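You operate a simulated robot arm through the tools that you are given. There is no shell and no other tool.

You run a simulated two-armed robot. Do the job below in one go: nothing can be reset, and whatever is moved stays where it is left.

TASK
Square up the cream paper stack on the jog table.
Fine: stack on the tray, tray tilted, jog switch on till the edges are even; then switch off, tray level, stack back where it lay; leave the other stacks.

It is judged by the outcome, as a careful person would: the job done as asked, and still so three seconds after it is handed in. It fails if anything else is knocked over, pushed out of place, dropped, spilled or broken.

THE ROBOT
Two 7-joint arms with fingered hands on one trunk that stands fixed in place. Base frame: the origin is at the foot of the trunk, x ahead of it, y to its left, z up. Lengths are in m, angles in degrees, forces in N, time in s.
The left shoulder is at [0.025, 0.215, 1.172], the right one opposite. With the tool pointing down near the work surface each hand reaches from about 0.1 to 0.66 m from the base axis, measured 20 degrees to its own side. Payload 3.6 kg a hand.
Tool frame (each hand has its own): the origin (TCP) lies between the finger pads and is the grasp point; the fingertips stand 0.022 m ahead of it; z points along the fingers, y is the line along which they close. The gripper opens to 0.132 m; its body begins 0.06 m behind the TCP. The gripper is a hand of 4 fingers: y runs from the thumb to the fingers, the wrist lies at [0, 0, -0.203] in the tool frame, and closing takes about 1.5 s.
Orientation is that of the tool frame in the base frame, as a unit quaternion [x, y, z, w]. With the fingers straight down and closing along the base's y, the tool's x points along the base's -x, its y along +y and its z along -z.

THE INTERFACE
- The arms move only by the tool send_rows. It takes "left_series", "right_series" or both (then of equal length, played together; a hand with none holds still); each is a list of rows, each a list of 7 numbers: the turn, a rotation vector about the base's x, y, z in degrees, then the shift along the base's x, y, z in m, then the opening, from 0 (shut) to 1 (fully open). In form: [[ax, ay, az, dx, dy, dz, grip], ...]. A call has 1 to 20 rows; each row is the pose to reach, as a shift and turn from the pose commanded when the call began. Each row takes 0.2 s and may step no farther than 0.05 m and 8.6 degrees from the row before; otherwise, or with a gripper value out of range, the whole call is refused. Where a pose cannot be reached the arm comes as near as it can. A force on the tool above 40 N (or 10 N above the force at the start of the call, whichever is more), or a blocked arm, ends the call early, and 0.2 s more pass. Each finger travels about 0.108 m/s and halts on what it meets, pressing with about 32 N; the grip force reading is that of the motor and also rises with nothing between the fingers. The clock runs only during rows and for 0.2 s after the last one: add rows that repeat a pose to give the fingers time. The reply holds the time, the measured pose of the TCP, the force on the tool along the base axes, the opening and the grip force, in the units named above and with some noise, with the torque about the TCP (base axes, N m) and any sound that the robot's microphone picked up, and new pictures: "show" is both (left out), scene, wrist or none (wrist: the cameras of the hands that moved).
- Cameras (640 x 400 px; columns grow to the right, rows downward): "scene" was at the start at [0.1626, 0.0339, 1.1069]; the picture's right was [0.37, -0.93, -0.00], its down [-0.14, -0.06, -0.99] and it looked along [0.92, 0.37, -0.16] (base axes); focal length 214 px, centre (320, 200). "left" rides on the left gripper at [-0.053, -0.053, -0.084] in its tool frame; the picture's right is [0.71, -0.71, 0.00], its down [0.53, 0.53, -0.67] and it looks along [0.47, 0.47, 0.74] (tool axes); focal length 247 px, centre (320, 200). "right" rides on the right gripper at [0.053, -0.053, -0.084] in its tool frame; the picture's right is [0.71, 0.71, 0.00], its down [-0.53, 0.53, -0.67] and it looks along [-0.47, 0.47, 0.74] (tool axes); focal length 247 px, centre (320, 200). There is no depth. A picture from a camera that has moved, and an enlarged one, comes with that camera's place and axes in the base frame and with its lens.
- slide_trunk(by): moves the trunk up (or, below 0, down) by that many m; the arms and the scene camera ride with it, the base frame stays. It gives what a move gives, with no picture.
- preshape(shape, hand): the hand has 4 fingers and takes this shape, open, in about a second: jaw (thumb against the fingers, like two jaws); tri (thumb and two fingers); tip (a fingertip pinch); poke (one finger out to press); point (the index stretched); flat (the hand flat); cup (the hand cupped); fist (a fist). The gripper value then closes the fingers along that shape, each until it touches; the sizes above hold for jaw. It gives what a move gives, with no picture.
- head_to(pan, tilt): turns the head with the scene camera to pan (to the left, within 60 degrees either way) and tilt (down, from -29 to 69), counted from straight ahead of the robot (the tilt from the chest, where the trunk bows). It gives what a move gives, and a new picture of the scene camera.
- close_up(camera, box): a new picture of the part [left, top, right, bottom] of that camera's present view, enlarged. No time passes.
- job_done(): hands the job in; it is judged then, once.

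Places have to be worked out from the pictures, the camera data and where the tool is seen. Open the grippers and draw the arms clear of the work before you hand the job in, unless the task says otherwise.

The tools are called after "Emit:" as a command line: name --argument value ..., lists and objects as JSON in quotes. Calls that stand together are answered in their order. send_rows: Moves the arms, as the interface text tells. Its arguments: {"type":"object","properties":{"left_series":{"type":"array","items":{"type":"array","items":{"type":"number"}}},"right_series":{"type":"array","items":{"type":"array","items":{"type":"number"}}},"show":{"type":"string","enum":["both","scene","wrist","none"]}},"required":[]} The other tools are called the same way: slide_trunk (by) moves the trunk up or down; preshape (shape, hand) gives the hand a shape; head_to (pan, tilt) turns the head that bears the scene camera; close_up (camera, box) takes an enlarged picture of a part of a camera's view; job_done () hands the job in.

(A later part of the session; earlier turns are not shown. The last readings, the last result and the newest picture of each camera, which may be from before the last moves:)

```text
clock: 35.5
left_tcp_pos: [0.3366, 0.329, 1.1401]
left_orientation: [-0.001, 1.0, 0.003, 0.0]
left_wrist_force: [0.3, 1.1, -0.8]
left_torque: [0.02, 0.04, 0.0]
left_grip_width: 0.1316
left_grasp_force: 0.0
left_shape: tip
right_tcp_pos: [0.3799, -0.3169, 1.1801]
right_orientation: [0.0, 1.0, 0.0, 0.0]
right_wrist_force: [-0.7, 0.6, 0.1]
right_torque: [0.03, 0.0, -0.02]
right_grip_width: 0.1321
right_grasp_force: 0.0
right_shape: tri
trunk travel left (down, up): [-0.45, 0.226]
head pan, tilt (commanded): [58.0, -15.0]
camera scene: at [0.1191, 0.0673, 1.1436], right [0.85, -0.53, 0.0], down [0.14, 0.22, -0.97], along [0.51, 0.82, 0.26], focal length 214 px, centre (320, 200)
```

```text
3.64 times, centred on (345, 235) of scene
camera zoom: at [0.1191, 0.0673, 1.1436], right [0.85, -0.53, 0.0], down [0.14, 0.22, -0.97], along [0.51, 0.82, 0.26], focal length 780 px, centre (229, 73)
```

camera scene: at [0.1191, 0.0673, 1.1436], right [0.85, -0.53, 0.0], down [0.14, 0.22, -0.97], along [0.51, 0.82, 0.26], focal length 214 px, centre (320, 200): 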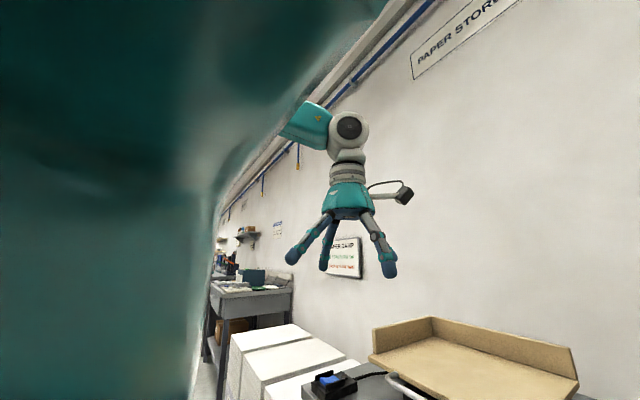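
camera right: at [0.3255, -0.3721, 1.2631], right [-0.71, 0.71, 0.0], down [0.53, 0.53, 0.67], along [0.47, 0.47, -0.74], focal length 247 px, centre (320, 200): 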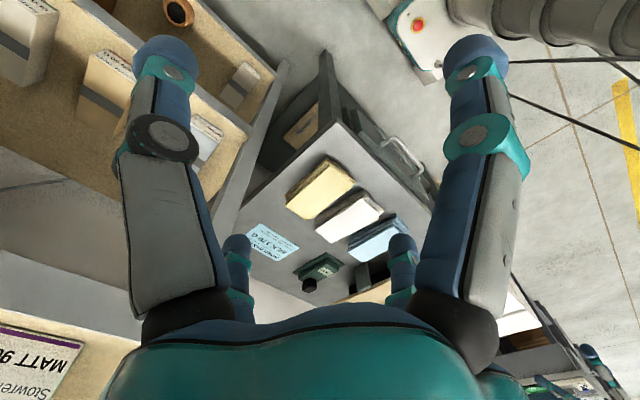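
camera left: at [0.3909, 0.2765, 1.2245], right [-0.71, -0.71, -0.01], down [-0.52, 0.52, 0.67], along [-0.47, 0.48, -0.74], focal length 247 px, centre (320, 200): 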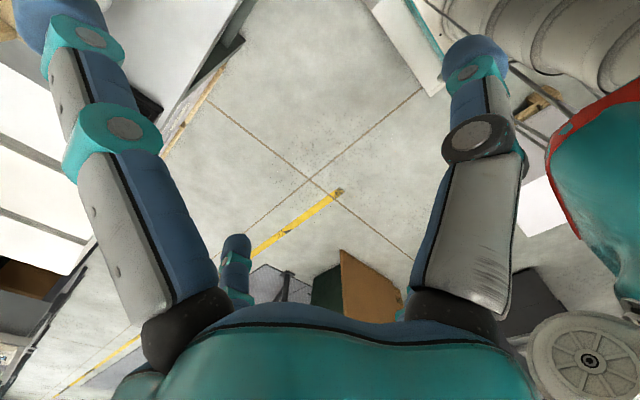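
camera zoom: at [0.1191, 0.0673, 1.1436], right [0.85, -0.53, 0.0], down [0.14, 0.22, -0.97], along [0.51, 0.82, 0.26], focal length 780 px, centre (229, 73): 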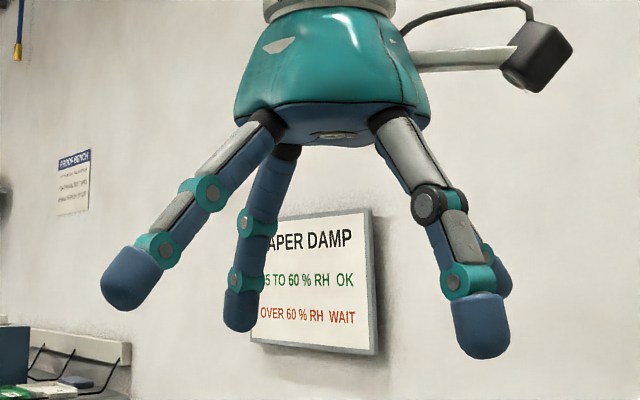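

Now I can measure: in "tip" the splayed fingers slope outward and would land on the ends of the 0.16 m stack. I check the other hand shapes for something that clears it, starting with "tri" half-closed.

Emit:
preshape --hand "left" --shape "tri"

Emit:
send_rows --left_series '[[0, 0, 0, 0, 0, 0, 0.6], [0, 0, 0, 0, 0, 0, 0.6], [0, 0, 0, 0, 0, 0, 0.6]]' --show "none"

Emit:
close_up --camera "scene" --box '[265, 180, 425, 290]'

Emit:
preshape --hand "left" --shape "cup"

Emit:
close_up --camera "scene" --box '[265, 180, 425, 290]'

Emit:
preshape --hand "left" --shape "flat"

Emit:
close_up --camera "scene" --box '[265, 180, 425, 290]'

Emit:
preshape --hand "left" --shape "poke"

Emit:
close_up --camera "scene" --box '[265, 180, 425, 290]'

Emit:
preshape --hand "left" --shape "point"

Emit:
close_up --camera "scene" --box '[265, 180, 425, 290]'

```text
clock: 36.4
left_tcp_pos: [0.3368, 0.3289, 1.1414]
left_orientation: [0.0, 1.0, 0.004, 0.0]
left_wrist_force: [-0.6, -0.1, -0.2]
left_torque: [0.01, 0.01, 0.02]
left_grip_width: 0.1321
left_grasp_force: 0.2
left_shape: tri
right_tcp_pos: [0.3792, -0.3174, 1.1805]
right_orientation: [0.0, 1.0, 0.0, 0.0]
right_wrist_force: [0.8, -0.6, -0.2]
right_torque: [-0.01, 0.0, -0.02]
right_grip_width: 0.132
right_grasp_force: 0.1
right_shape: tri
trunk travel left (down, up): [-0.45, 0.226]
head pan, tilt (commanded): [58.0, -15.0]
```

```text
clock: 37.2
left_tcp_pos: [0.3358, 0.3299, 1.1402]
left_orientation: [0.0, 1.0, 0.004, 0.0]
left_wrist_force: [0.2, -0.3, -0.2]
left_torque: [0.0, 0.02, -0.02]
left_grip_width: 0.0796
left_grasp_force: 0.0
left_shape: tri
right_tcp_pos: [0.379, -0.3168, 1.1797]
right_orientation: [-0.001, 1.0, 0.0, 0.0]
right_wrist_force: [-0.4, -0.2, 0.3]
right_torque: [-0.03, 0.02, -0.02]
right_grip_width: 0.1319
right_grasp_force: 0.2
right_shape: tri
trunk travel left (down, up): [-0.45, 0.226]
head pan, tilt (commanded): [58.0, -15.0]
```

```text
3.64 times, centred on (345, 235) of scene
camera zoom: at [0.119, 0.0674, 1.1437], right [0.85, -0.53, 0.0], down [0.14, 0.22, -0.97], along [0.51, 0.82, 0.26], focal length 780 px, centre (229, 73)
```

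zoom: 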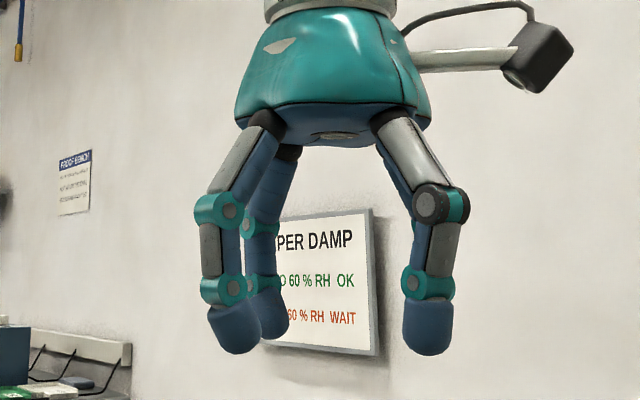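

```text
clock: 38.1
left_tcp_pos: [0.3365, 0.3306, 1.1417]
left_orientation: [0.001, 1.0, 0.003, 0.0]
left_wrist_force: [-0.3, -0.7, 0.0]
left_torque: [0.01, 0.01, -0.02]
left_grip_width: 0.06
left_grasp_force: 0.1
left_shape: cup
right_tcp_pos: [0.3789, -0.318, 1.181]
right_orientation: [0.0, 1.0, -0.001, -0.001]
right_wrist_force: [-0.1, -0.6, -0.5]
right_torque: [0.0, 0.03, -0.02]
right_grip_width: 0.1318
right_grasp_force: 0.0
right_shape: tri
trunk travel left (down, up): [-0.45, 0.226]
head pan, tilt (commanded): [58.0, -15.0]
```

```text
3.64 times, centred on (345, 235) of scene
camera zoom: at [0.119, 0.0674, 1.1437], right [0.85, -0.53, 0.0], down [0.14, 0.22, -0.97], along [0.51, 0.82, 0.26], focal length 780 px, centre (229, 73)
```

zoom: 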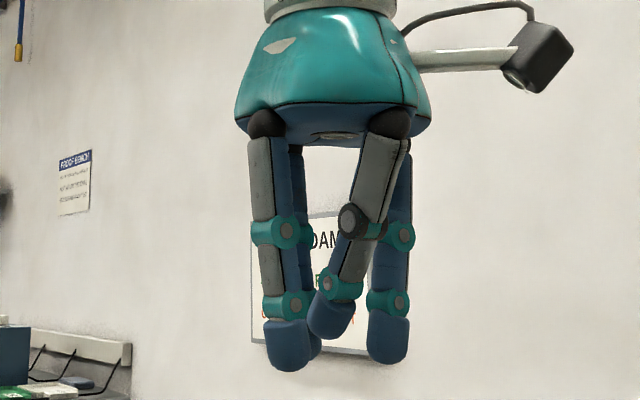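

```text
clock: 39.0
left_tcp_pos: [0.3354, 0.3304, 1.1407]
left_orientation: [0.0, 1.0, 0.003, 0.0]
left_wrist_force: [0.2, -0.2, 0.4]
left_torque: [0.04, 0.01, 0.01]
left_grip_width: 0.0
left_grasp_force: 0.1
left_shape: flat
right_tcp_pos: [0.3793, -0.318, 1.1794]
right_orientation: [0.001, 1.0, 0.0, 0.0]
right_wrist_force: [-0.4, 0.3, 0.0]
right_torque: [0.01, -0.03, 0.0]
right_grip_width: 0.1321
right_grasp_force: 0.0
right_shape: tri
trunk travel left (down, up): [-0.45, 0.226]
head pan, tilt (commanded): [58.0, -15.0]
```

```text
3.64 times, centred on (345, 235) of scene
camera zoom: at [0.119, 0.0674, 1.1437], right [0.85, -0.53, 0.0], down [0.14, 0.22, -0.97], along [0.51, 0.82, 0.26], focal length 780 px, centre (229, 73)
```

zoom: 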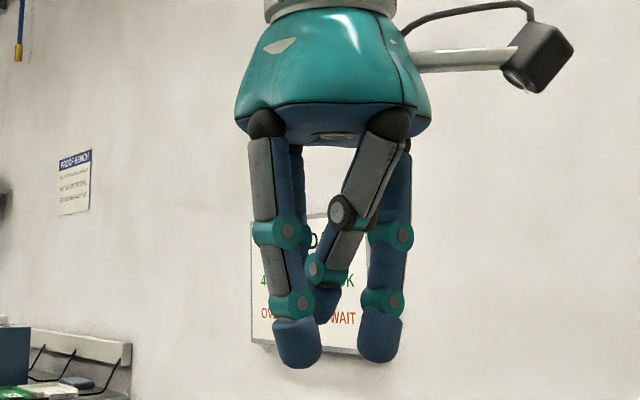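

```text
clock: 39.9
left_tcp_pos: [0.3359, 0.3308, 1.1406]
left_orientation: [0.0, 1.0, 0.004, -0.001]
left_wrist_force: [-0.7, 1.0, -0.1]
left_torque: [-0.01, 0.03, -0.02]
left_grip_width: 0.0002
left_grasp_force: 0.1
left_shape: poke
right_tcp_pos: [0.3798, -0.3187, 1.1802]
right_orientation: [0.0, 1.0, 0.0, 0.0]
right_wrist_force: [-0.3, -0.3, -0.5]
right_torque: [0.04, -0.02, -0.02]
right_grip_width: 0.1318
right_grasp_force: 0.0
right_shape: tri
trunk travel left (down, up): [-0.45, 0.226]
head pan, tilt (commanded): [58.0, -15.0]
```

```text
3.64 times, centred on (345, 235) of scene
camera zoom: at [0.119, 0.0674, 1.1437], right [0.85, -0.53, 0.0], down [0.14, 0.22, -0.97], along [0.51, 0.82, 0.26], focal length 780 px, centre (229, 73)
```

zoom: 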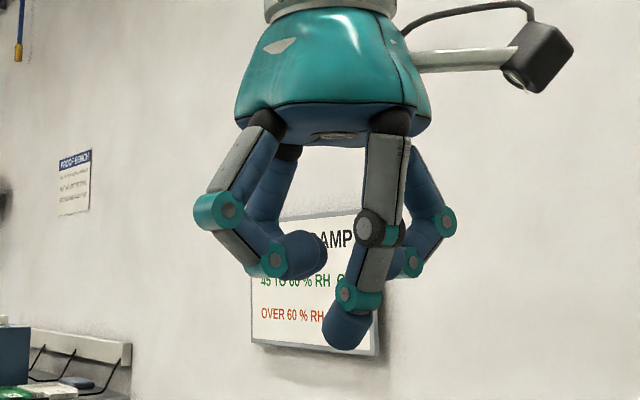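

```text
clock: 40.8
left_tcp_pos: [0.336, 0.3287, 1.1403]
left_orientation: [0.0, 1.0, 0.004, 0.0]
left_wrist_force: [0.1, -0.3, 0.3]
left_torque: [0.02, 0.02, 0.03]
left_grip_width: 0.1261
left_grasp_force: 0.1
left_shape: point
right_tcp_pos: [0.3788, -0.3175, 1.179]
right_orientation: [0.0, 1.0, 0.0, 0.0]
right_wrist_force: [0.1, 0.1, 0.2]
right_torque: [0.0, -0.01, -0.01]
right_grip_width: 0.1318
right_grasp_force: 0.0
right_shape: tri
trunk travel left (down, up): [-0.45, 0.226]
head pan, tilt (commanded): [58.0, -15.0]
```

```text
3.64 times, centred on (345, 235) of scene
camera zoom: at [0.119, 0.0674, 1.1437], right [0.85, -0.53, 0.0], down [0.14, 0.22, -0.97], along [0.51, 0.82, 0.26], focal length 780 px, centre (229, 73)
```

zoom: 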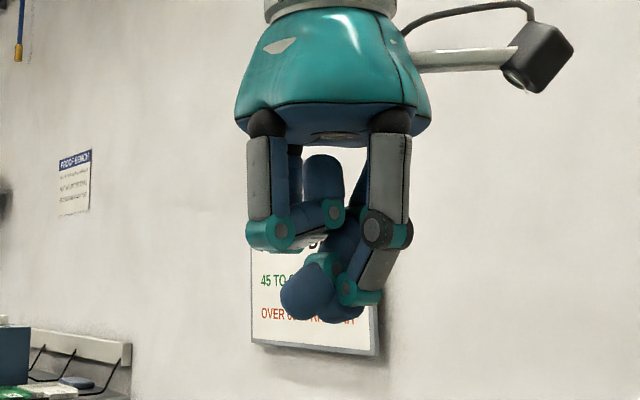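

None of the other shapes folds the ±x fingers while pinching in y; but "jaw" turned 45° puts two fingers on each long side of the stack (gap ≈ 0.087 m), which clears the ends and fits the 0.082 m local width. I set "jaw", yaw the left hand −43.5° and swing it toward the stacks at safe height.

Emit:
preshape --hand "left" --shape "jaw"

Emit:
send_rows --left_series '[[0, 0, -5, 0.01, -0.03, 0.01, 1], [0, 0, -10, 0.02, -0.06, 0.02, 1], [0, 0, -15, 0.03, -0.09, 0.02, 1], [0, 0, -20, 0.045, -0.12, 0.02, 1], [0, 0, -25, 0.06, -0.16, 0.02, 1], [0, 0, -30, 0.075, -0.2, 0.02, 1], [0, 0, -35, 0.09, -0.24, 0.02, 1], [0, 0, -40, 0.105, -0.28, 0.02, 1], [0, 0, -43.5, 0.12, -0.32, 0.02, 1], [0, 0, -43.5, 0.13, -0.36, 0.02, 1]]' --show "wrist"

Emit:
head_to --pan -8 --tilt 25

```text
clock: 41.7
left_tcp_pos: [0.3361, 0.3287, 1.1402]
left_orientation: [0.0, 1.0, 0.003, 0.0]
left_wrist_force: [0.4, 0.0, -0.1]
left_torque: [0.02, -0.03, 0.0]
left_grip_width: 0.1319
left_grasp_force: 0.0
left_shape: jaw
right_tcp_pos: [0.3791, -0.3174, 1.1806]
right_orientation: [0.0, 1.0, 0.0, 0.0]
right_wrist_force: [0.2, 0.2, 0.1]
right_torque: [0.01, -0.02, 0.01]
right_grip_width: 0.1319
right_grasp_force: 0.0
right_shape: tri
trunk travel left (down, up): [-0.45, 0.226]
head pan, tilt (commanded): [58.0, -15.0]
```

```text
clock: 43.9
left_tcp_pos: [0.3422, 0.2116, 1.2037]
left_orientation: [0.371, 0.929, 0.004, 0.001]
left_wrist_force: [0.5, 0.1, -0.1]
left_torque: [0.01, -0.02, -0.03]
left_grip_width: 0.1317
left_grasp_force: 0.1
left_shape: jaw
left hand out of reach, approached as far as the arm can: row 4, 5, 6, 7, 8, 9, 10
right_tcp_pos: [0.3796, -0.3163, 1.1806]
right_orientation: [0.0, 1.0, 0.0, 0.001]
right_wrist_force: [0.6, -0.5, -0.1]
right_torque: [-0.01, -0.01, 0.01]
right_grip_width: 0.1322
right_grasp_force: 0.1
right_shape: tri
trunk travel left (down, up): [-0.45, 0.226]
head pan, tilt (commanded): [58.0, -15.0]
camera left: at [0.3444, 0.1378, 1.2872], right [-1.0, -0.03, -0.01], down [-0.02, 0.74, 0.67], along [-0.01, 0.67, -0.74], focal length 247 px, centre (320, 200)
```

left: 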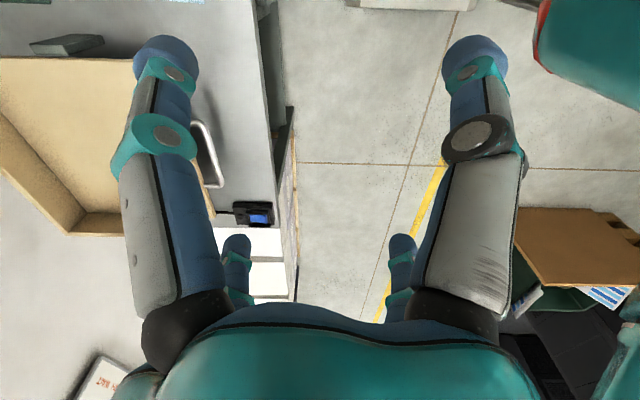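

```text
clock: 45.2
left_tcp_pos: [0.3419, 0.213, 1.2037]
left_orientation: [0.37, 0.929, 0.003, 0.002]
left_wrist_force: [-0.3, -0.1, 0.4]
left_torque: [0.02, 0.03, 0.02]
left_grip_width: 0.1319
left_grasp_force: 0.0
left_shape: jaw
right_tcp_pos: [0.3791, -0.3176, 1.18]
right_orientation: [0.0, 1.0, 0.0, 0.0]
right_wrist_force: [-0.4, -0.1, 0.1]
right_torque: [-0.02, 0.01, 0.01]
right_grip_width: 0.1321
right_grasp_force: 0.1
right_shape: tri
trunk travel left (down, up): [-0.45, 0.226]
head pan, tilt (commanded): [-8.0, 25.0]
camera scene: at [0.1677, -0.0136, 1.0808], right [-0.14, -0.99, 0.0], down [-0.42, 0.06, -0.91], along [0.9, -0.13, -0.42], focal length 214 px, centre (320, 200)
```

scene: 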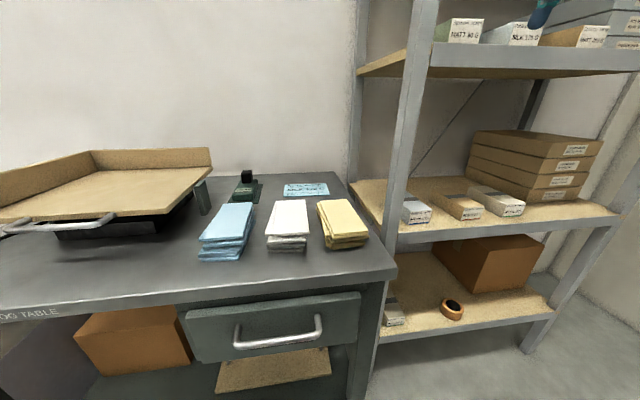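

The left arm stalled near (0.34, 0.21, 1.20) — probably a joint limit close to the body rather than distance. I extend it forward first and then try to swing right.

Emit:
send_rows --left_series '[[0, 0, 0, 0.03, 0, -0.015, 1], [0, 0, 0, 0.06, 0, -0.03, 1], [0, 0, 0, 0.09, 0, -0.045, 1], [0, 0, 0, 0.12, 0, -0.06, 1], [0, 0, 0, 0.15, 0, -0.075, 1], [0, 0, 0, 0.16, -0.03, -0.08, 1], [0, 0, 0, 0.17, -0.06, -0.08, 1], [0, 0, 0, 0.18, -0.09, -0.08, 1], [0, 0, 0, 0.18, -0.12, -0.08, 1], [0, 0, 0, 0.18, -0.16, -0.08, 1]]' --show "wrist"

```text
clock: 47.5
left_tcp_pos: [0.4161, 0.2586, 1.1396]
left_orientation: [0.37, 0.929, 0.003, 0.002]
left_wrist_force: [-0.3, 0.1, 0.1]
left_torque: [0.0, 0.0, -0.02]
left_grip_width: 0.1317
left_grasp_force: 0.1
left_shape: jaw
left hand out of reach, approached as far as the arm can: row 1, 2, 3, 4, 5, 6, 7, 8, 9, 10
right_tcp_pos: [0.3783, -0.3176, 1.1789]
right_orientation: [0.0, 1.0, 0.0, 0.0]
right_wrist_force: [0.6, 0.3, 0.4]
right_torque: [0.02, -0.03, 0.01]
right_grip_width: 0.132
right_grasp_force: 0.0
right_shape: tri
trunk travel left (down, up): [-0.45, 0.226]
head pan, tilt (commanded): [-8.0, 25.0]
camera left: at [0.4182, 0.1848, 1.2239], right [-1.0, -0.03, -0.01], down [-0.02, 0.74, 0.67], along [-0.01, 0.67, -0.74], focal length 247 px, centre (320, 200)
```

left: 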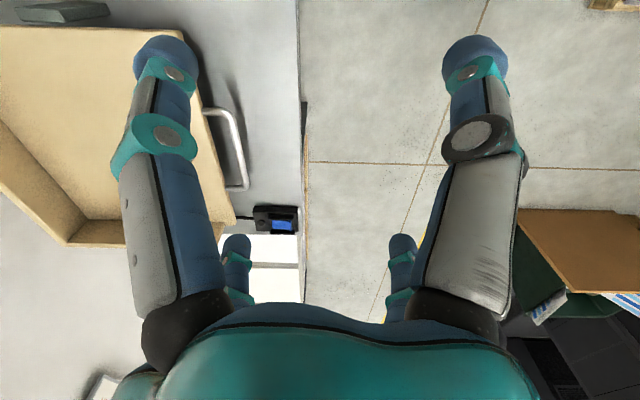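

The limit seems tied to the negative yaw. I turn the wrist back to yaw 0 and then to +46.5° (equivalent for the four-finger grip), checking reach as I go.

Emit:
send_rows --left_series '[[0, 0, 8, 0, 0, 0, 1], [0, 0, 16, 0, 0, 0, 1], [0, 0, 24, 0, 0, 0, 1], [0, 0, 32, 0, 0, 0, 1], [0, 0, 40, 0, 0, 0, 1], [0, 0, 48, 0, -0.01, 0, 1], [0, 0, 56, 0, -0.02, 0, 1], [0, 0, 64, 0, -0.03, 0, 1], [0, 0, 72, 0.01, -0.04, 0, 1], [0, 0, 80, 0.02, -0.05, 0, 1], [0, 0, 88, 0.03, -0.06, 0, 1], [0, 0, 90, 0.04, -0.08, 0, 1]]' --show "wrist"

```text
clock: 50.0
left_tcp_pos: [0.406, 0.2507, 1.1278]
left_orientation: [-0.389, 0.921, 0.005, -0.001]
left_wrist_force: [0.1, 0.7, -0.3]
left_torque: [0.04, 0.0, 0.05]
left_grip_width: 0.1319
left_grasp_force: 0.1
left_shape: jaw
left hand out of reach, approached as far as the arm can: row 6, 7, 8, 9, 10, 11, 12
right_tcp_pos: [0.3803, -0.3187, 1.1801]
right_orientation: [0.0, 1.0, 0.0, -0.002]
right_wrist_force: [-0.3, -0.7, 0.0]
right_torque: [0.04, 0.03, -0.02]
right_grip_width: 0.1321
right_grasp_force: 0.1
right_shape: tri
trunk travel left (down, up): [-0.45, 0.226]
head pan, tilt (commanded): [-8.0, 25.0]
camera left: at [0.4822, 0.2522, 1.2119], right [0.02, -1.0, -0.01], down [-0.74, -0.02, 0.67], along [-0.67, -0.01, -0.74], focal length 247 px, centre (320, 200)
```

left: 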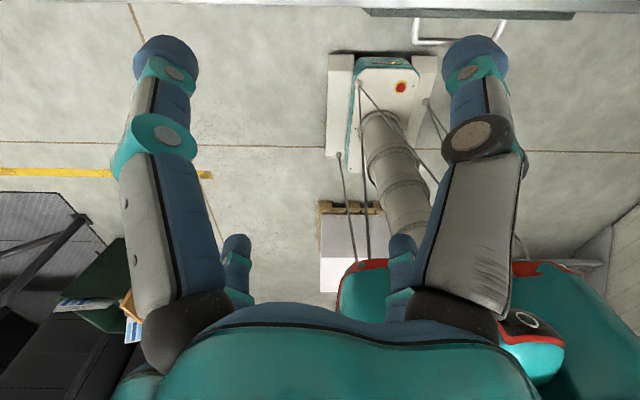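

Still blocked near y 0.25, so the arm is likely in an awkward elbow configuration. I look at the left arm with the head camera.

Emit:
head_to --pan 50 --tilt -20

```text
clock: 51.3
left_tcp_pos: [0.4036, 0.2499, 1.1289]
left_orientation: [-0.389, 0.921, 0.003, -0.001]
left_wrist_force: [-0.4, 0.5, 0.1]
left_torque: [0.02, -0.02, -0.02]
left_grip_width: 0.1319
left_grasp_force: 0.1
left_shape: jaw
right_tcp_pos: [0.3795, -0.3171, 1.1802]
right_orientation: [0.0, 1.0, 0.001, -0.001]
right_wrist_force: [0.3, 0.0, 0.5]
right_torque: [0.04, 0.03, 0.02]
right_grip_width: 0.1323
right_grasp_force: 0.1
right_shape: tri
trunk travel left (down, up): [-0.45, 0.226]
head pan, tilt (commanded): [50.0, -20.0]
camera scene: at [0.1255, 0.0574, 1.1504], right [0.77, -0.64, 0.0], down [0.22, 0.26, -0.94], along [0.61, 0.72, 0.34], focal length 214 px, centre (320, 200)
```

scene: 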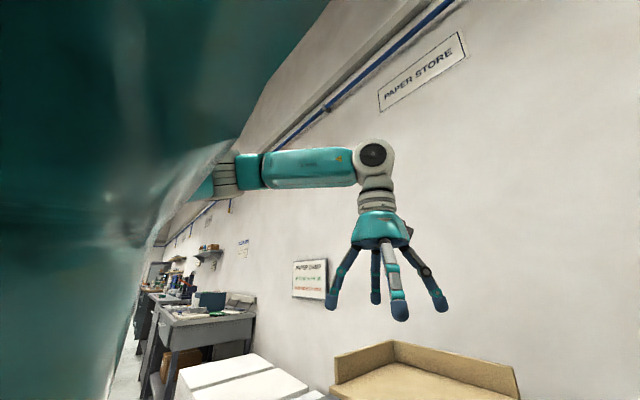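

The elbow is swung far out to the left. I return the left hand to its starting pose (yaw 0) to recover the original arm posture and then retry the swing.

Emit:
send_rows --left_series '[[0, 0, -8, -0.01, 0.03, 0.005, 1], [0, 0, -16, -0.02, 0.06, 0.01, 1], [0, 0, -24, -0.03, 0.1, 0.02, 1], [0, 0, -32, -0.04, 0.14, 0.03, 1], [0, 0, -40, -0.05, 0.18, 0.036, 1], [0, 0, -46, -0.06, 0.22, 0.036, 1], [0, 0, -46, -0.072, 0.229, 0.036, 1], [0, 0, -46, -0.072, 0.229, 0.036, 1]]' --show "scene"

```text
clock: 53.1
left_tcp_pos: [0.3352, 0.477, 1.1654]
left_orientation: [-0.004, 1.0, 0.004, 0.0]
left_wrist_force: [0.2, 1.4, -0.5]
left_torque: [0.0, 0.02, -0.02]
left_grip_width: 0.132
left_grasp_force: 0.1
left_shape: jaw
right_tcp_pos: [0.3788, -0.3169, 1.1798]
right_orientation: [0.0, 1.0, 0.0, -0.001]
right_wrist_force: [0.5, 0.2, -0.1]
right_torque: [0.0, 0.01, -0.02]
right_grip_width: 0.1322
right_grasp_force: 0.1
right_shape: tri
trunk travel left (down, up): [-0.45, 0.226]
head pan, tilt (commanded): [50.0, -20.0]
camera scene: at [0.1254, 0.0573, 1.1505], right [0.77, -0.64, 0.0], down [0.22, 0.26, -0.94], along [0.6, 0.72, 0.34], focal length 214 px, centre (320, 200)
```

scene: 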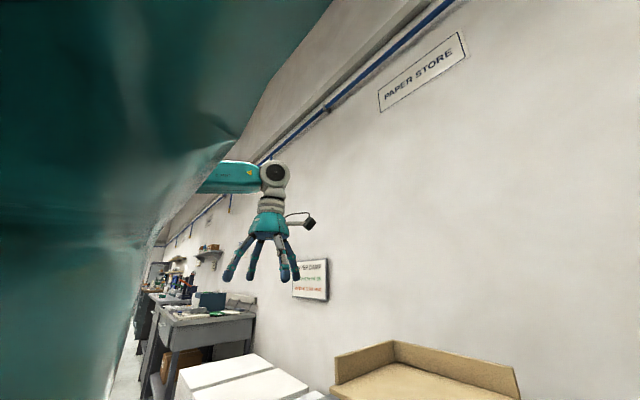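

Now I try the swing to the right with yaw 0 from the starting pose, at constant height.

Emit:
send_rows --left_series '[[0, 0, 0, 0.01, -0.04, 0, 1], [0, 0, 0, 0.02, -0.08, 0, 1], [0, 0, 0, 0.03, -0.12, 0, 1], [0, 0, 0, 0.04, -0.16, 0, 1], [0, 0, 0, 0.05, -0.2, 0, 1], [0, 0, 0, 0.06, -0.24, 0, 1], [0, 0, 0, 0.07, -0.28, 0, 1], [0, 0, 0, 0.08, -0.32, 0, 1], [0, 0, 0, 0.09, -0.36, 0, 1]]' --show "scene"

```text
clock: 55.1
left_tcp_pos: [0.3753, 0.2316, 1.1803]
left_orientation: [-0.006, 1.0, 0.004, 0.001]
left_wrist_force: [0.2, -0.7, 0.0]
left_torque: [0.01, -0.03, 0.01]
left_grip_width: 0.132
left_grasp_force: 0.0
left_shape: jaw
left hand out of reach, approached as far as the arm can: row 6, 7, 8, 9
right_tcp_pos: [0.3772, -0.3182, 1.1795]
right_orientation: [-0.001, 1.0, 0.001, 0.0]
right_wrist_force: [-0.9, 0.0, -0.3]
right_torque: [-0.01, -0.04, -0.03]
right_grip_width: 0.1323
right_grasp_force: 0.0
right_shape: tri
trunk travel left (down, up): [-0.45, 0.226]
head pan, tilt (commanded): [50.0, -20.0]
camera scene: at [0.1241, 0.0565, 1.1507], right [0.77, -0.64, 0.0], down [0.22, 0.26, -0.94], along [0.6, 0.72, 0.34], focal length 214 px, centre (320, 200)
```

scene: 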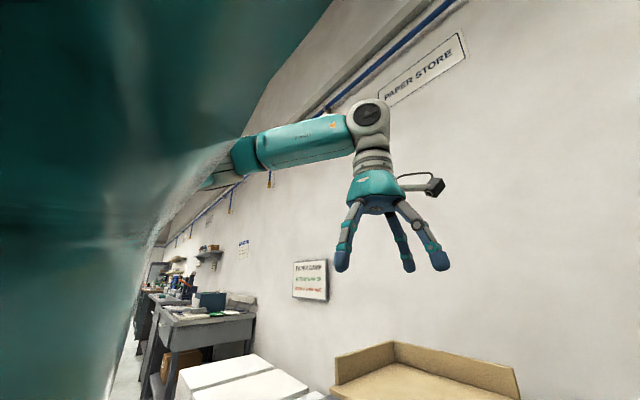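

Blocked again at y≈0.23 with a bent elbow. I try going around with the arm extended forward first (nearly straight), then swinging right along an arc at safe height.

Emit:
send_rows --left_series '[[0, 0, 0, 0.03, 0.03, -0.01, 1], [0, 0, 0, 0.06, 0.06, -0.03, 1], [0, 0, 0, 0.1, 0.08, -0.05, 1], [0, 0, 0, 0.14, 0.08, -0.07, 1], [0, 0, 0, 0.18, 0.08, -0.09, 1], [0, 0, 0, 0.22, 0.07, -0.11, 1], [0, 0, 0, 0.24, 0.04, -0.12, 1], [0, 0, 0, 0.245, 0.0, -0.12, 1], [0, 0, 0, 0.245, -0.04, -0.12, 1], [0, 0, 0, 0.24, -0.08, -0.12, 1], [0, 0, 0, 0.23, -0.12, -0.12, 1]]' --show "scene"

```text
clock: 57.5
left_tcp_pos: [0.4285, 0.2754, 1.0931]
left_orientation: [-0.004, 1.0, 0.004, 0.001]
left_wrist_force: [-0.1, 0.3, -0.2]
left_torque: [-0.03, 0.01, 0.02]
left_grip_width: 0.1319
left_grasp_force: 0.1
left_shape: jaw
left hand out of reach, approached as far as the arm can: row 3, 4, 5, 6, 7, 8, 9, 10, 11
right_tcp_pos: [0.378, -0.3194, 1.1796]
right_orientation: [0.0, 1.0, 0.0, 0.001]
right_wrist_force: [-1.2, -0.5, 0.3]
right_torque: [0.01, 0.01, 0.0]
right_grip_width: 0.1319
right_grasp_force: 0.1
right_shape: tri
trunk travel left (down, up): [-0.45, 0.226]
head pan, tilt (commanded): [50.0, -20.0]
camera scene: at [0.125, 0.0567, 1.1506], right [0.77, -0.64, 0.0], down [0.22, 0.26, -0.94], along [0.6, 0.72, 0.34], focal length 214 px, centre (320, 200)
```

scene: 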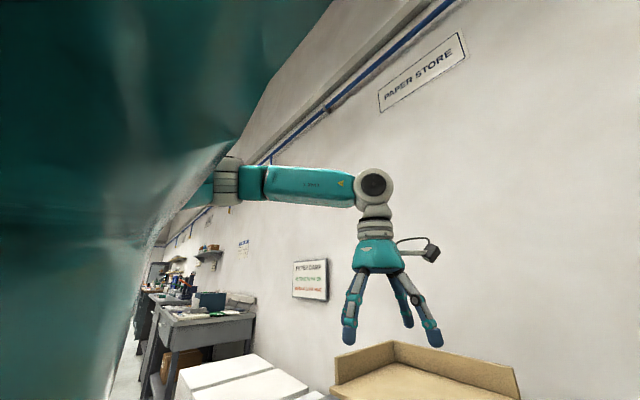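

The left arm cannot cross inward in its present posture. I compare with the right arm's posture, which earlier reached across the midline freely.

Emit:
head_to --pan -50 --tilt -20

```text
clock: 59.3
left_tcp_pos: [0.4302, 0.2751, 1.093]
left_orientation: [-0.005, 1.0, 0.002, 0.001]
left_wrist_force: [0.0, -0.2, -0.2]
left_torque: [0.04, 0.01, -0.04]
left_grip_width: 0.132
left_grasp_force: 0.2
left_shape: jaw
right_tcp_pos: [0.3784, -0.318, 1.1795]
right_orientation: [0.0, 1.0, 0.0, -0.001]
right_wrist_force: [0.5, 0.8, -0.3]
right_torque: [0.0, 0.03, -0.01]
right_grip_width: 0.132
right_grasp_force: 0.2
right_shape: tri
trunk travel left (down, up): [-0.45, 0.226]
head pan, tilt (commanded): [-50.0, -20.0]
camera scene: at [0.1254, -0.0591, 1.1505], right [-0.77, -0.64, 0.0], down [0.22, -0.26, -0.94], along [0.6, -0.72, 0.34], focal length 214 px, centre (320, 200)
```

scene: 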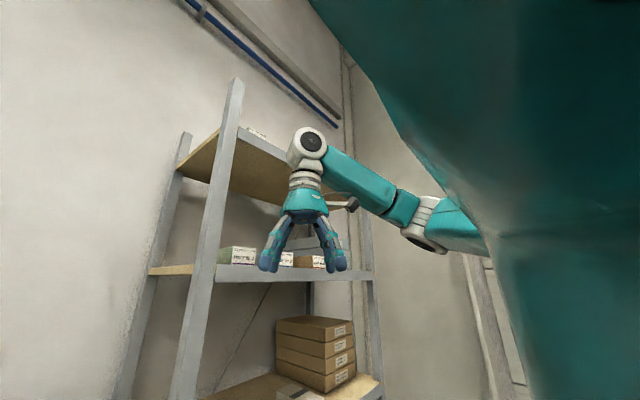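

The right elbow hangs low while the left one has drifted up and outward. I extend the left arm nearly straight through the outer region (where it can go), then swing it right at full extension to untangle the elbow.

Emit:
send_rows --left_series '[[0, 0, 0, 0, 0.04, 0, 1], [0, 0, 0, 0.01, 0.08, -0.01, 1], [0, 0, 0, 0.02, 0.12, -0.02, 1], [0, 0, 0, 0.05, 0.14, -0.03, 1], [0, 0, 0, 0.09, 0.14, -0.04, 1], [0, 0, 0, 0.12, 0.13, -0.05, 1], [0, 0, 0, 0.15, 0.11, -0.06, 1], [0, 0, 0, 0.175, 0.08, -0.065, 1], [0, 0, 0, 0.2, 0.05, -0.07, 1], [0, 0, 0, 0.21, 0.02, -0.07, 1], [0, 0, 0, 0.21, -0.02, -0.07, 1], [0, 0, 0, 0.21, -0.06, -0.07, 1], [0, 0, 0, 0.205, -0.1, -0.07, 1], [0, 0, 0, 0.2, -0.14, -0.07, 1]]' --show "none"

```text
clock: 62.3
left_tcp_pos: [0.4432, 0.2986, 1.0749]
left_orientation: [-0.005, 1.0, 0.004, 0.0]
left_wrist_force: [-0.1, -0.4, 0.0]
left_torque: [-0.04, 0.01, 0.01]
left_grip_width: 0.1319
left_grasp_force: 0.0
left_shape: jaw
left hand out of reach, approached as far as the arm can: row 5, 6, 7, 8, 9, 10, 11, 12, 13, 14
right_tcp_pos: [0.3794, -0.3177, 1.1813]
right_orientation: [0.001, 1.0, 0.0, -0.001]
right_wrist_force: [0.1, 0.0, -0.2]
right_torque: [-0.02, 0.0, 0.01]
right_grip_width: 0.1322
right_grasp_force: 0.1
right_shape: tri
trunk travel left (down, up): [-0.45, 0.226]
head pan, tilt (commanded): [-50.0, -20.0]
```

It stalls even earlier when extending, which suggests the wrist flipped during my return rotation. I retrace that path exactly in reverse: back to the horizontal-hand pose near the handle, then undo the original turn.

Emit:
send_rows --left_series '[[0, 0, 0, -0.04, 0.01, 0.02, 1], [0, 0, 0, -0.08, 0.02, 0.045, 1], [0, 0, 0, -0.1076, 0.03, 0.065, 1], [-3.96, -3.96, 5.5, -0.103, 0.035, 0.05, 1], [-7.92, -7.92, 11, -0.098, 0.04, 0.035, 1], [-11.87, -11.87, 16.5, -0.093, 0.045, 0.02, 1], [-15.83, -15.83, 22, -0.088, 0.05, 0.005, 1], [-19.79, -19.79, 27.5, -0.083, 0.055, -0.01, 1], [-23.74, -23.74, 33, -0.078, 0.06, -0.025, 1], [-27.7, -27.7, 38.5, -0.073, 0.065, -0.04, 1], [-31.66, -31.66, 44, -0.068, 0.07, -0.055, 1], [-35.61, -35.61, 49.5, -0.063, 0.075, -0.07, 1], [-39.57, -39.57, 55, -0.058, 0.08, -0.085, 1], [-43.53, -43.53, 60.5, -0.053, 0.085, -0.1, 1], [-47.49, -47.49, 66, -0.048, 0.09, -0.115, 1], [-51.44, -51.44, 71.5, -0.043, 0.095, -0.13, 1], [-55.4, -55.4, 77, -0.04, 0.096, -0.131, 1]]' --show "none"

Emit:
head_to --pan 40 --tilt 0

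```text
clock: 65.9
left_tcp_pos: [0.4002, 0.39, 0.9341]
left_orientation: [0.578, -0.573, 0.412, -0.41]
left_wrist_force: [-0.4, -0.2, -0.8]
left_torque: [0.02, 0.03, 0.02]
left_grip_width: 0.132
left_grasp_force: 0.0
left_shape: jaw
right_tcp_pos: [0.3801, -0.318, 1.1802]
right_orientation: [0.001, 1.0, 0.001, 0.0]
right_wrist_force: [-0.1, -0.3, 0.2]
right_torque: [0.0, 0.02, 0.02]
right_grip_width: 0.1318
right_grasp_force: 0.1
right_shape: tri
trunk travel left (down, up): [-0.45, 0.226]
head pan, tilt (commanded): [-50.0, -20.0]
```

```text
clock: 67.5
left_tcp_pos: [0.4008, 0.3916, 0.9341]
left_orientation: [0.578, -0.574, 0.412, -0.408]
left_wrist_force: [0.0, -0.6, 0.1]
left_torque: [-0.01, 0.02, -0.01]
left_grip_width: 0.1321
left_grasp_force: 0.0
left_shape: jaw
right_tcp_pos: [0.3791, -0.3173, 1.1806]
right_orientation: [-0.001, 1.0, 0.0, 0.0]
right_wrist_force: [0.1, 0.0, 0.3]
right_torque: [0.01, 0.01, -0.03]
right_grip_width: 0.1321
right_grasp_force: 0.0
right_shape: tri
trunk travel left (down, up): [-0.45, 0.226]
head pan, tilt (commanded): [40.0, 0.0]
camera scene: at [0.1452, 0.0569, 1.1212], right [0.64, -0.77, 0.0], down [0.0, 0.0, -1.0], along [0.77, 0.64, 0.0], focal length 214 px, centre (320, 200)
```

scene: 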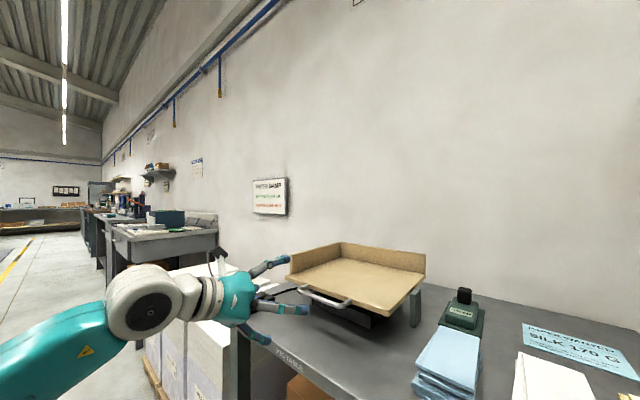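

No stalls this time and the elbow is now low. I level the hand (pitch −20°), then undo the original turn in reverse.

Emit:
send_rows --left_series '[[0, -7, 0, 0.005, 0.002, 0, 1], [0, -14, 0, 0.012, 0.004, 0, 1], [0, -20, 0, 0.02, 0.006, 0, 1]]' --show "none"

Emit:
send_rows --left_series '[[4.62, 4.62, -4.62, 0, 0, 0.01, 1], [9.24, 9.24, -9.24, -0.005, 0, 0.022, 1], [13.86, 13.86, -13.86, -0.015, 0, 0.034, 1], [18.48, 18.48, -18.48, -0.025, 0.003, 0.046, 1], [23.09, 23.09, -23.09, -0.035, 0.006, 0.058, 1], [27.71, 27.71, -27.71, -0.045, 0.009, 0.07, 1], [32.33, 32.33, -32.33, -0.055, 0.012, 0.082, 1], [36.95, 36.95, -36.95, -0.065, 0.015, 0.094, 1], [41.57, 41.57, -41.57, -0.075, 0.015, 0.106, 1], [46.19, 46.19, -46.19, -0.085, 0.015, 0.118, 1], [50.81, 50.81, -50.81, -0.095, 0.015, 0.13, 1], [55.43, 55.43, -55.43, -0.105, 0.015, 0.142, 1], [60.04, 60.04, -60.04, -0.115, 0.015, 0.154, 1], [64.66, 64.66, -64.66, -0.125, 0.015, 0.166, 1], [69.28, 69.28, -69.28, -0.135, 0.015, 0.178, 1], [69.28, 69.28, -69.28, -0.135, 0.015, 0.19, 1]]' --show "none"

Emit:
head_to --pan 50 --tilt -20

```text
clock: 68.3
left_tcp_pos: [0.4196, 0.3972, 0.9336]
left_orientation: [0.498, -0.493, 0.507, -0.502]
left_wrist_force: [0.0, -0.3, -0.3]
left_torque: [-0.01, 0.02, 0.02]
left_grip_width: 0.1321
left_grasp_force: 0.1
left_shape: jaw
right_tcp_pos: [0.3793, -0.3169, 1.18]
right_orientation: [0.0, 1.0, 0.0, 0.0]
right_wrist_force: [-0.5, -0.8, 0.0]
right_torque: [-0.02, 0.0, -0.01]
right_grip_width: 0.1322
right_grasp_force: 0.1
right_shape: tri
trunk travel left (down, up): [-0.45, 0.226]
head pan, tilt (commanded): [40.0, 0.0]
```

```text
clock: 71.7
left_tcp_pos: [0.2852, 0.414, 1.1236]
left_orientation: [-0.003, 1.0, -0.008, -0.001]
left_wrist_force: [0.4, 0.4, -0.5]
left_torque: [0.02, 0.01, -0.02]
left_grip_width: 0.1318
left_grasp_force: 0.1
left_shape: jaw
right_tcp_pos: [0.3788, -0.3173, 1.1807]
right_orientation: [0.001, 1.0, -0.001, 0.0]
right_wrist_force: [-0.2, -0.4, 0.8]
right_torque: [0.0, 0.01, 0.0]
right_grip_width: 0.132
right_grasp_force: 0.0
right_shape: tri
trunk travel left (down, up): [-0.45, 0.226]
head pan, tilt (commanded): [40.0, 0.0]
```

```text
clock: 72.6
left_tcp_pos: [0.2854, 0.4116, 1.1232]
left_orientation: [-0.004, 1.0, -0.009, 0.0]
left_wrist_force: [0.4, -0.2, -0.1]
left_torque: [0.0, -0.02, 0.0]
left_grip_width: 0.132
left_grasp_force: 0.1
left_shape: jaw
right_tcp_pos: [0.3779, -0.3174, 1.1808]
right_orientation: [0.0, 1.0, 0.0, 0.0]
right_wrist_force: [0.3, -0.8, -0.5]
right_torque: [-0.03, 0.02, 0.01]
right_grip_width: 0.1318
right_grasp_force: 0.1
right_shape: tri
trunk travel left (down, up): [-0.45, 0.226]
head pan, tilt (commanded): [50.0, -20.0]
camera scene: at [0.1253, 0.0574, 1.1504], right [0.77, -0.64, 0.0], down [0.22, 0.26, -0.94], along [0.6, 0.72, 0.34], focal length 214 px, centre (320, 200)
```

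scene: 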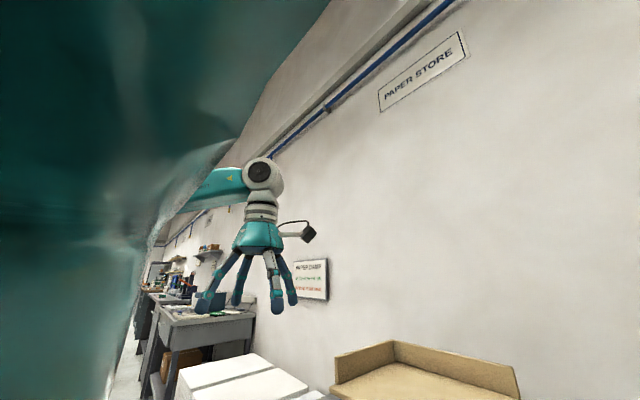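

The forearm now slopes down toward the elbow, like the right arm. I test the swing to the right again.

Emit:
send_rows --left_series '[[0, 0, 0, 0.02, -0.03, 0.01, 1], [0, 0, 0, 0.05, -0.06, 0.02, 1], [0, 0, 0, 0.08, -0.09, 0.03, 1], [0, 0, 0, 0.1, -0.13, 0.04, 1], [0, 0, 0, 0.12, -0.17, 0.04, 1], [0, 0, 0, 0.14, -0.21, 0.04, 1], [0, 0, 0, 0.16, -0.25, 0.04, 1], [0, 0, 0, 0.17, -0.29, 0.04, 1], [0, 0, 0, 0.18, -0.33, 0.04, 1], [0, 0, 0, 0.18, -0.37, 0.04, 1]]' --show "none"

```text
clock: 74.8
left_tcp_pos: [0.34, 0.204, 1.1532]
left_orientation: [-0.004, 1.0, -0.01, 0.004]
left_wrist_force: [-1.1, -0.2, 0.0]
left_torque: [0.02, -0.03, 0.02]
left_grip_width: 0.1321
left_grasp_force: 0.0
left_shape: jaw
left hand out of reach, approached as far as the arm can: row 5, 6, 7, 8, 9, 10
right_tcp_pos: [0.3752, -0.3196, 1.1805]
right_orientation: [0.0, 1.0, 0.0, 0.001]
right_wrist_force: [-0.8, 0.3, 0.7]
right_torque: [0.0, -0.04, 0.0]
right_grip_width: 0.1318
right_grasp_force: 0.0
right_shape: tri
trunk travel left (down, up): [-0.45, 0.226]
head pan, tilt (commanded): [50.0, -20.0]
```

Still blocked on the inward side. I check whether extension works in this posture by going back out and then forward.

Emit:
send_rows --left_series '[[0, 0, 0, 0, 0.04, 0, 1], [0, 0, 0, 0, 0.08, 0, 1], [0, 0, 0, 0, 0.12, -0.01, 1], [0, 0, 0, 0, 0.16, -0.02, 1], [0, 0, 0, 0.04, 0.18, -0.03, 1], [0, 0, 0, 0.08, 0.18, -0.04, 1], [0, 0, 0, 0.12, 0.18, -0.06, 1], [0, 0, 0, 0.16, 0.17, -0.07, 1], [0, 0, 0, 0.2, 0.16, -0.08, 1], [0, 0, 0, 0.24, 0.15, -0.1, 1], [0, 0, 0, 0.27, 0.14, -0.11, 1]]' --show "scene"

```text
clock: 77.2
left_tcp_pos: [0.4904, 0.3832, 1.0689]
left_orientation: [-0.004, 1.0, -0.009, 0.0]
left_wrist_force: [-0.4, -0.2, 0.2]
left_torque: [-0.01, -0.05, -0.02]
left_grip_width: 0.1319
left_grasp_force: 0.1
left_shape: jaw
left hand out of reach, approached as far as the arm can: row 8, 9, 10, 11
right_tcp_pos: [0.3777, -0.3171, 1.1803]
right_orientation: [0.0, 1.0, 0.0, 0.0]
right_wrist_force: [0.2, -0.6, -0.2]
right_torque: [-0.02, -0.04, -0.01]
right_grip_width: 0.132
right_grasp_force: 0.0
right_shape: tri
trunk travel left (down, up): [-0.45, 0.226]
head pan, tilt (commanded): [50.0, -20.0]
camera scene: at [0.1251, 0.0574, 1.1505], right [0.77, -0.64, 0.0], down [0.22, 0.26, -0.94], along [0.6, 0.72, 0.34], focal length 214 px, centre (320, 200)
```

scene: 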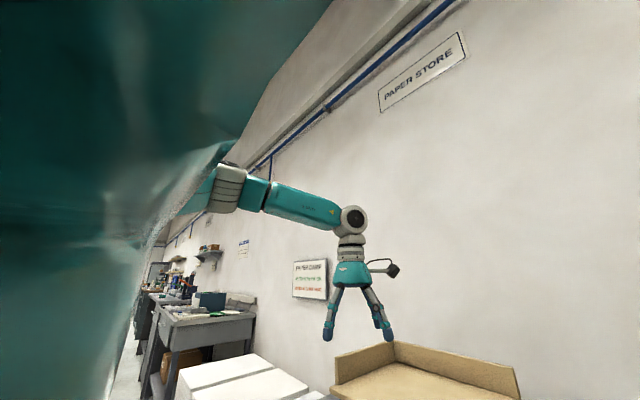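

I zoom on the forearm: at the start its "LINK 5" label was upside-down; its orientation now tells me whether the wrist has flipped.

Emit:
close_up --camera "scene" --box '[190, 140, 430, 290]'

```text
2.67 times, centred on (310, 215) of scene
camera zoom: at [0.1251, 0.0574, 1.1505], right [0.77, -0.64, 0.0], down [0.22, 0.26, -0.94], along [0.6, 0.72, 0.34], focal length 572 px, centre (347, 160)
```

zoom: 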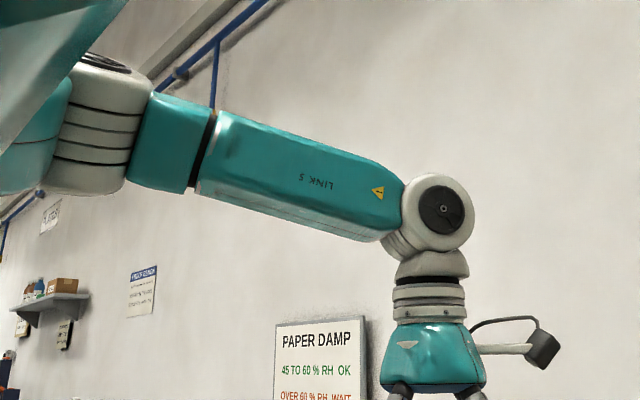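

The label is unchanged, so no flip; instead the elbow has crept upward through the loop I made. A loop in the opposite sense (down along the front/inner side, up along the back/outer side) should lower it, all in free space before the table.

Emit:
send_rows --left_series '[[0, 0, 0, -0.04, -0.01, 0.02, 1], [0, 0, 0, -0.08, -0.03, 0.04, 1], [0, 0, 0, -0.12, -0.05, 0.05, 1], [0, 0, 0, -0.14, -0.08, 0.03, 1], [0, 0, 0, -0.14, -0.09, -0.01, 1], [0, 0, 0, -0.14, -0.09, -0.06, 1], [0, 0, 0, -0.14, -0.09, -0.11, 1], [0, 0, 0, -0.14, -0.09, -0.16, 1], [0, 0, 0, -0.14, -0.09, -0.2, 1], [0, 0, 0, -0.16, -0.06, -0.22, 1], [0, 0, 0, -0.18, -0.02, -0.22, 1], [0, 0, 0, -0.2, 0.02, -0.22, 1], [0, 0, 0, -0.21, 0.05, -0.2, 1], [0, 0, 0, -0.21, 0.06, -0.15, 1], [0, 0, 0, -0.21, 0.06, -0.1, 1], [0, 0, 0, -0.21, 0.06, -0.05, 1], [0, 0, 0, -0.21, 0.06, 0.0, 1], [0, 0, 0, -0.21, 0.06, 0.05, 1], [0, 0, 0, -0.21, 0.06, 0.1, 1]]' --show "scene"

```text
refused: row 14 steps farther than a row can; nothing moved
```

A step was slightly too long; I resend with smaller steps.

Emit:
send_rows --left_series '[[0, 0, 0, -0.04, -0.01, 0.02, 1], [0, 0, 0, -0.08, -0.03, 0.04, 1], [0, 0, 0, -0.12, -0.05, 0.05, 1], [0, 0, 0, -0.14, -0.08, 0.03, 1], [0, 0, 0, -0.14, -0.09, -0.01, 1], [0, 0, 0, -0.14, -0.09, -0.055, 1], [0, 0, 0, -0.14, -0.09, -0.1, 1], [0, 0, 0, -0.14, -0.09, -0.145, 1], [0, 0, 0, -0.14, -0.09, -0.19, 1], [0, 0, 0, -0.16, -0.06, -0.21, 1], [0, 0, 0, -0.18, -0.02, -0.21, 1], [0, 0, 0, -0.2, 0.02, -0.21, 1], [0, 0, 0, -0.21, 0.05, -0.19, 1], [0, 0, 0, -0.21, 0.06, -0.145, 1], [0, 0, 0, -0.21, 0.06, -0.1, 1], [0, 0, 0, -0.21, 0.06, -0.055, 1], [0, 0, 0, -0.21, 0.06, -0.01, 1], [0, 0, 0, -0.21, 0.06, 0.035, 1], [0, 0, 0, -0.21, 0.06, 0.08, 1]]' --show "scene"

```text
clock: 81.2
left_tcp_pos: [0.2732, 0.4459, 1.1479]
left_orientation: [-0.004, 1.0, -0.009, 0.0]
left_wrist_force: [0.6, 0.8, -0.2]
left_torque: [0.01, 0.02, -0.01]
left_grip_width: 0.132
left_grasp_force: 0.1
left_shape: jaw
left hand out of reach, approached as far as the arm can: row 9, 10
right_tcp_pos: [0.3791, -0.3181, 1.1786]
right_orientation: [0.001, 1.0, 0.0, 0.0]
right_wrist_force: [1.4, -0.9, -0.5]
right_torque: [0.01, -0.04, 0.0]
right_grip_width: 0.1322
right_grasp_force: 0.1
right_shape: tri
trunk travel left (down, up): [-0.45, 0.226]
head pan, tilt (commanded): [50.0, -20.0]
camera scene: at [0.1251, 0.0572, 1.1505], right [0.77, -0.64, 0.0], down [0.22, 0.26, -0.94], along [0.6, 0.72, 0.34], focal length 214 px, centre (320, 200)
```

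scene: 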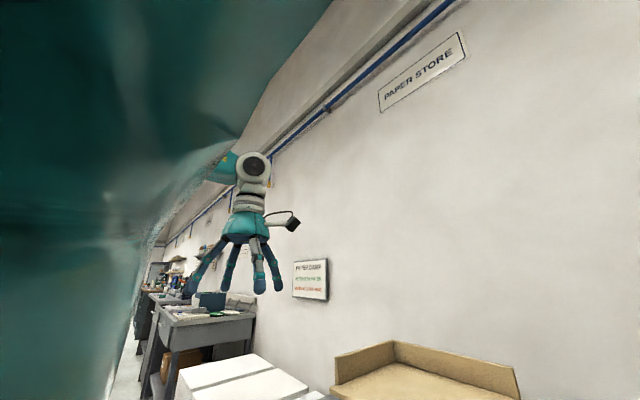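

The forearm now slopes more steeply down to the elbow. I test extension forward again.

Emit:
send_rows --left_series '[[0, 0, 0, 0.045, -0.005, -0.01, 1], [0, 0, 0, 0.09, -0.01, -0.02, 1], [0, 0, 0, 0.135, -0.015, -0.03, 1], [0, 0, 0, 0.18, -0.02, -0.05, 1], [0, 0, 0, 0.22, -0.025, -0.065, 1], [0, 0, 0, 0.26, -0.03, -0.08, 1], [0, 0, 0, 0.3, -0.05, -0.09, 1], [0, 0, 0, 0.32, -0.08, -0.095, 1], [0, 0, 0, 0.33, -0.11, -0.1, 1], [0, 0, 0, 0.335, -0.15, -0.1, 1], [0, 0, 0, 0.335, -0.19, -0.1, 1], [0, 0, 0, 0.335, -0.23, -0.1, 1]]' --show "scene"

```text
clock: 83.8
left_tcp_pos: [0.4596, 0.3119, 1.0841]
left_orientation: [-0.005, 1.0, -0.009, 0.001]
left_wrist_force: [0.8, -0.2, 0.2]
left_torque: [0.01, 0.03, 0.04]
left_grip_width: 0.1318
left_grasp_force: 0.1
left_shape: jaw
left hand out of reach, approached as far as the arm can: row 6, 7, 8, 9, 10, 11, 12
right_tcp_pos: [0.3792, -0.3174, 1.1805]
right_orientation: [0.0, 1.0, 0.0, 0.0]
right_wrist_force: [-0.5, 0.1, 0.1]
right_torque: [0.0, -0.01, 0.04]
right_grip_width: 0.1322
right_grasp_force: 0.0
right_shape: tri
trunk travel left (down, up): [-0.45, 0.226]
head pan, tilt (commanded): [50.0, -20.0]
camera scene: at [0.1252, 0.0568, 1.1505], right [0.77, -0.64, 0.0], down [0.22, 0.26, -0.94], along [0.6, 0.72, 0.34], focal length 214 px, centre (320, 200)
```

scene: 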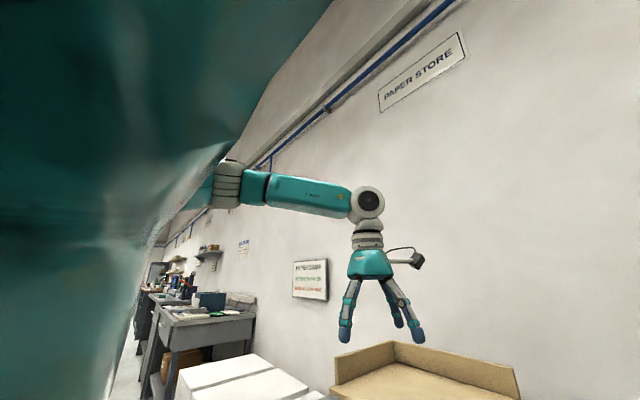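

Every stall has the elbow at the same spot, i.e. the shoulder is in a poor branch. I raise the trunk 0.2 m so the hand can work well below the shoulder in free space, letting the elbow drop.

Emit:
slide_trunk --by 0.2

Emit:
send_rows --left_series '[[0, 0, 0, -0.04, 0.03, -0.01, 1], [0, 0, 0, -0.08, 0.06, -0.02, 1], [0, 0, 0, -0.12, 0.09, -0.03, 1], [0, 0, 0, -0.15, 0.11, -0.06, 1], [0, 0, 0, -0.16, 0.11, -0.1, 1], [0, 0, 0, -0.16, 0.11, -0.145, 1], [0, 0, 0, -0.16, 0.11, -0.19, 1], [0, 0, 0, -0.16, 0.11, -0.235, 1], [0, 0, 0, -0.16, 0.11, -0.28, 1], [0, 0, 0, -0.16, 0.11, -0.32, 1], [0, 0, 0, -0.16, 0.11, -0.36, 1]]' --show "scene"

```text
clock: 85.9
left_tcp_pos: [0.4539, 0.3115, 1.2833]
left_orientation: [-0.004, 1.0, -0.01, 0.007]
left_wrist_force: [-0.1, 0.4, 0.1]
left_torque: [0.0, -0.05, -0.01]
left_grip_width: 0.1316
left_grasp_force: 0.1
left_shape: jaw
right_tcp_pos: [0.3797, -0.3191, 1.3783]
right_orientation: [0.001, 1.0, -0.001, -0.001]
right_wrist_force: [0.2, 0.4, 0.7]
right_torque: [-0.02, 0.02, 0.0]
right_grip_width: 0.1321
right_grasp_force: 0.0
right_shape: tri
trunk travel left (down, up): [-0.65, 0.026]
head pan, tilt (commanded): [50.0, -20.0]
```

```text
refused: row 1 steps farther than a row can; nothing moved
```

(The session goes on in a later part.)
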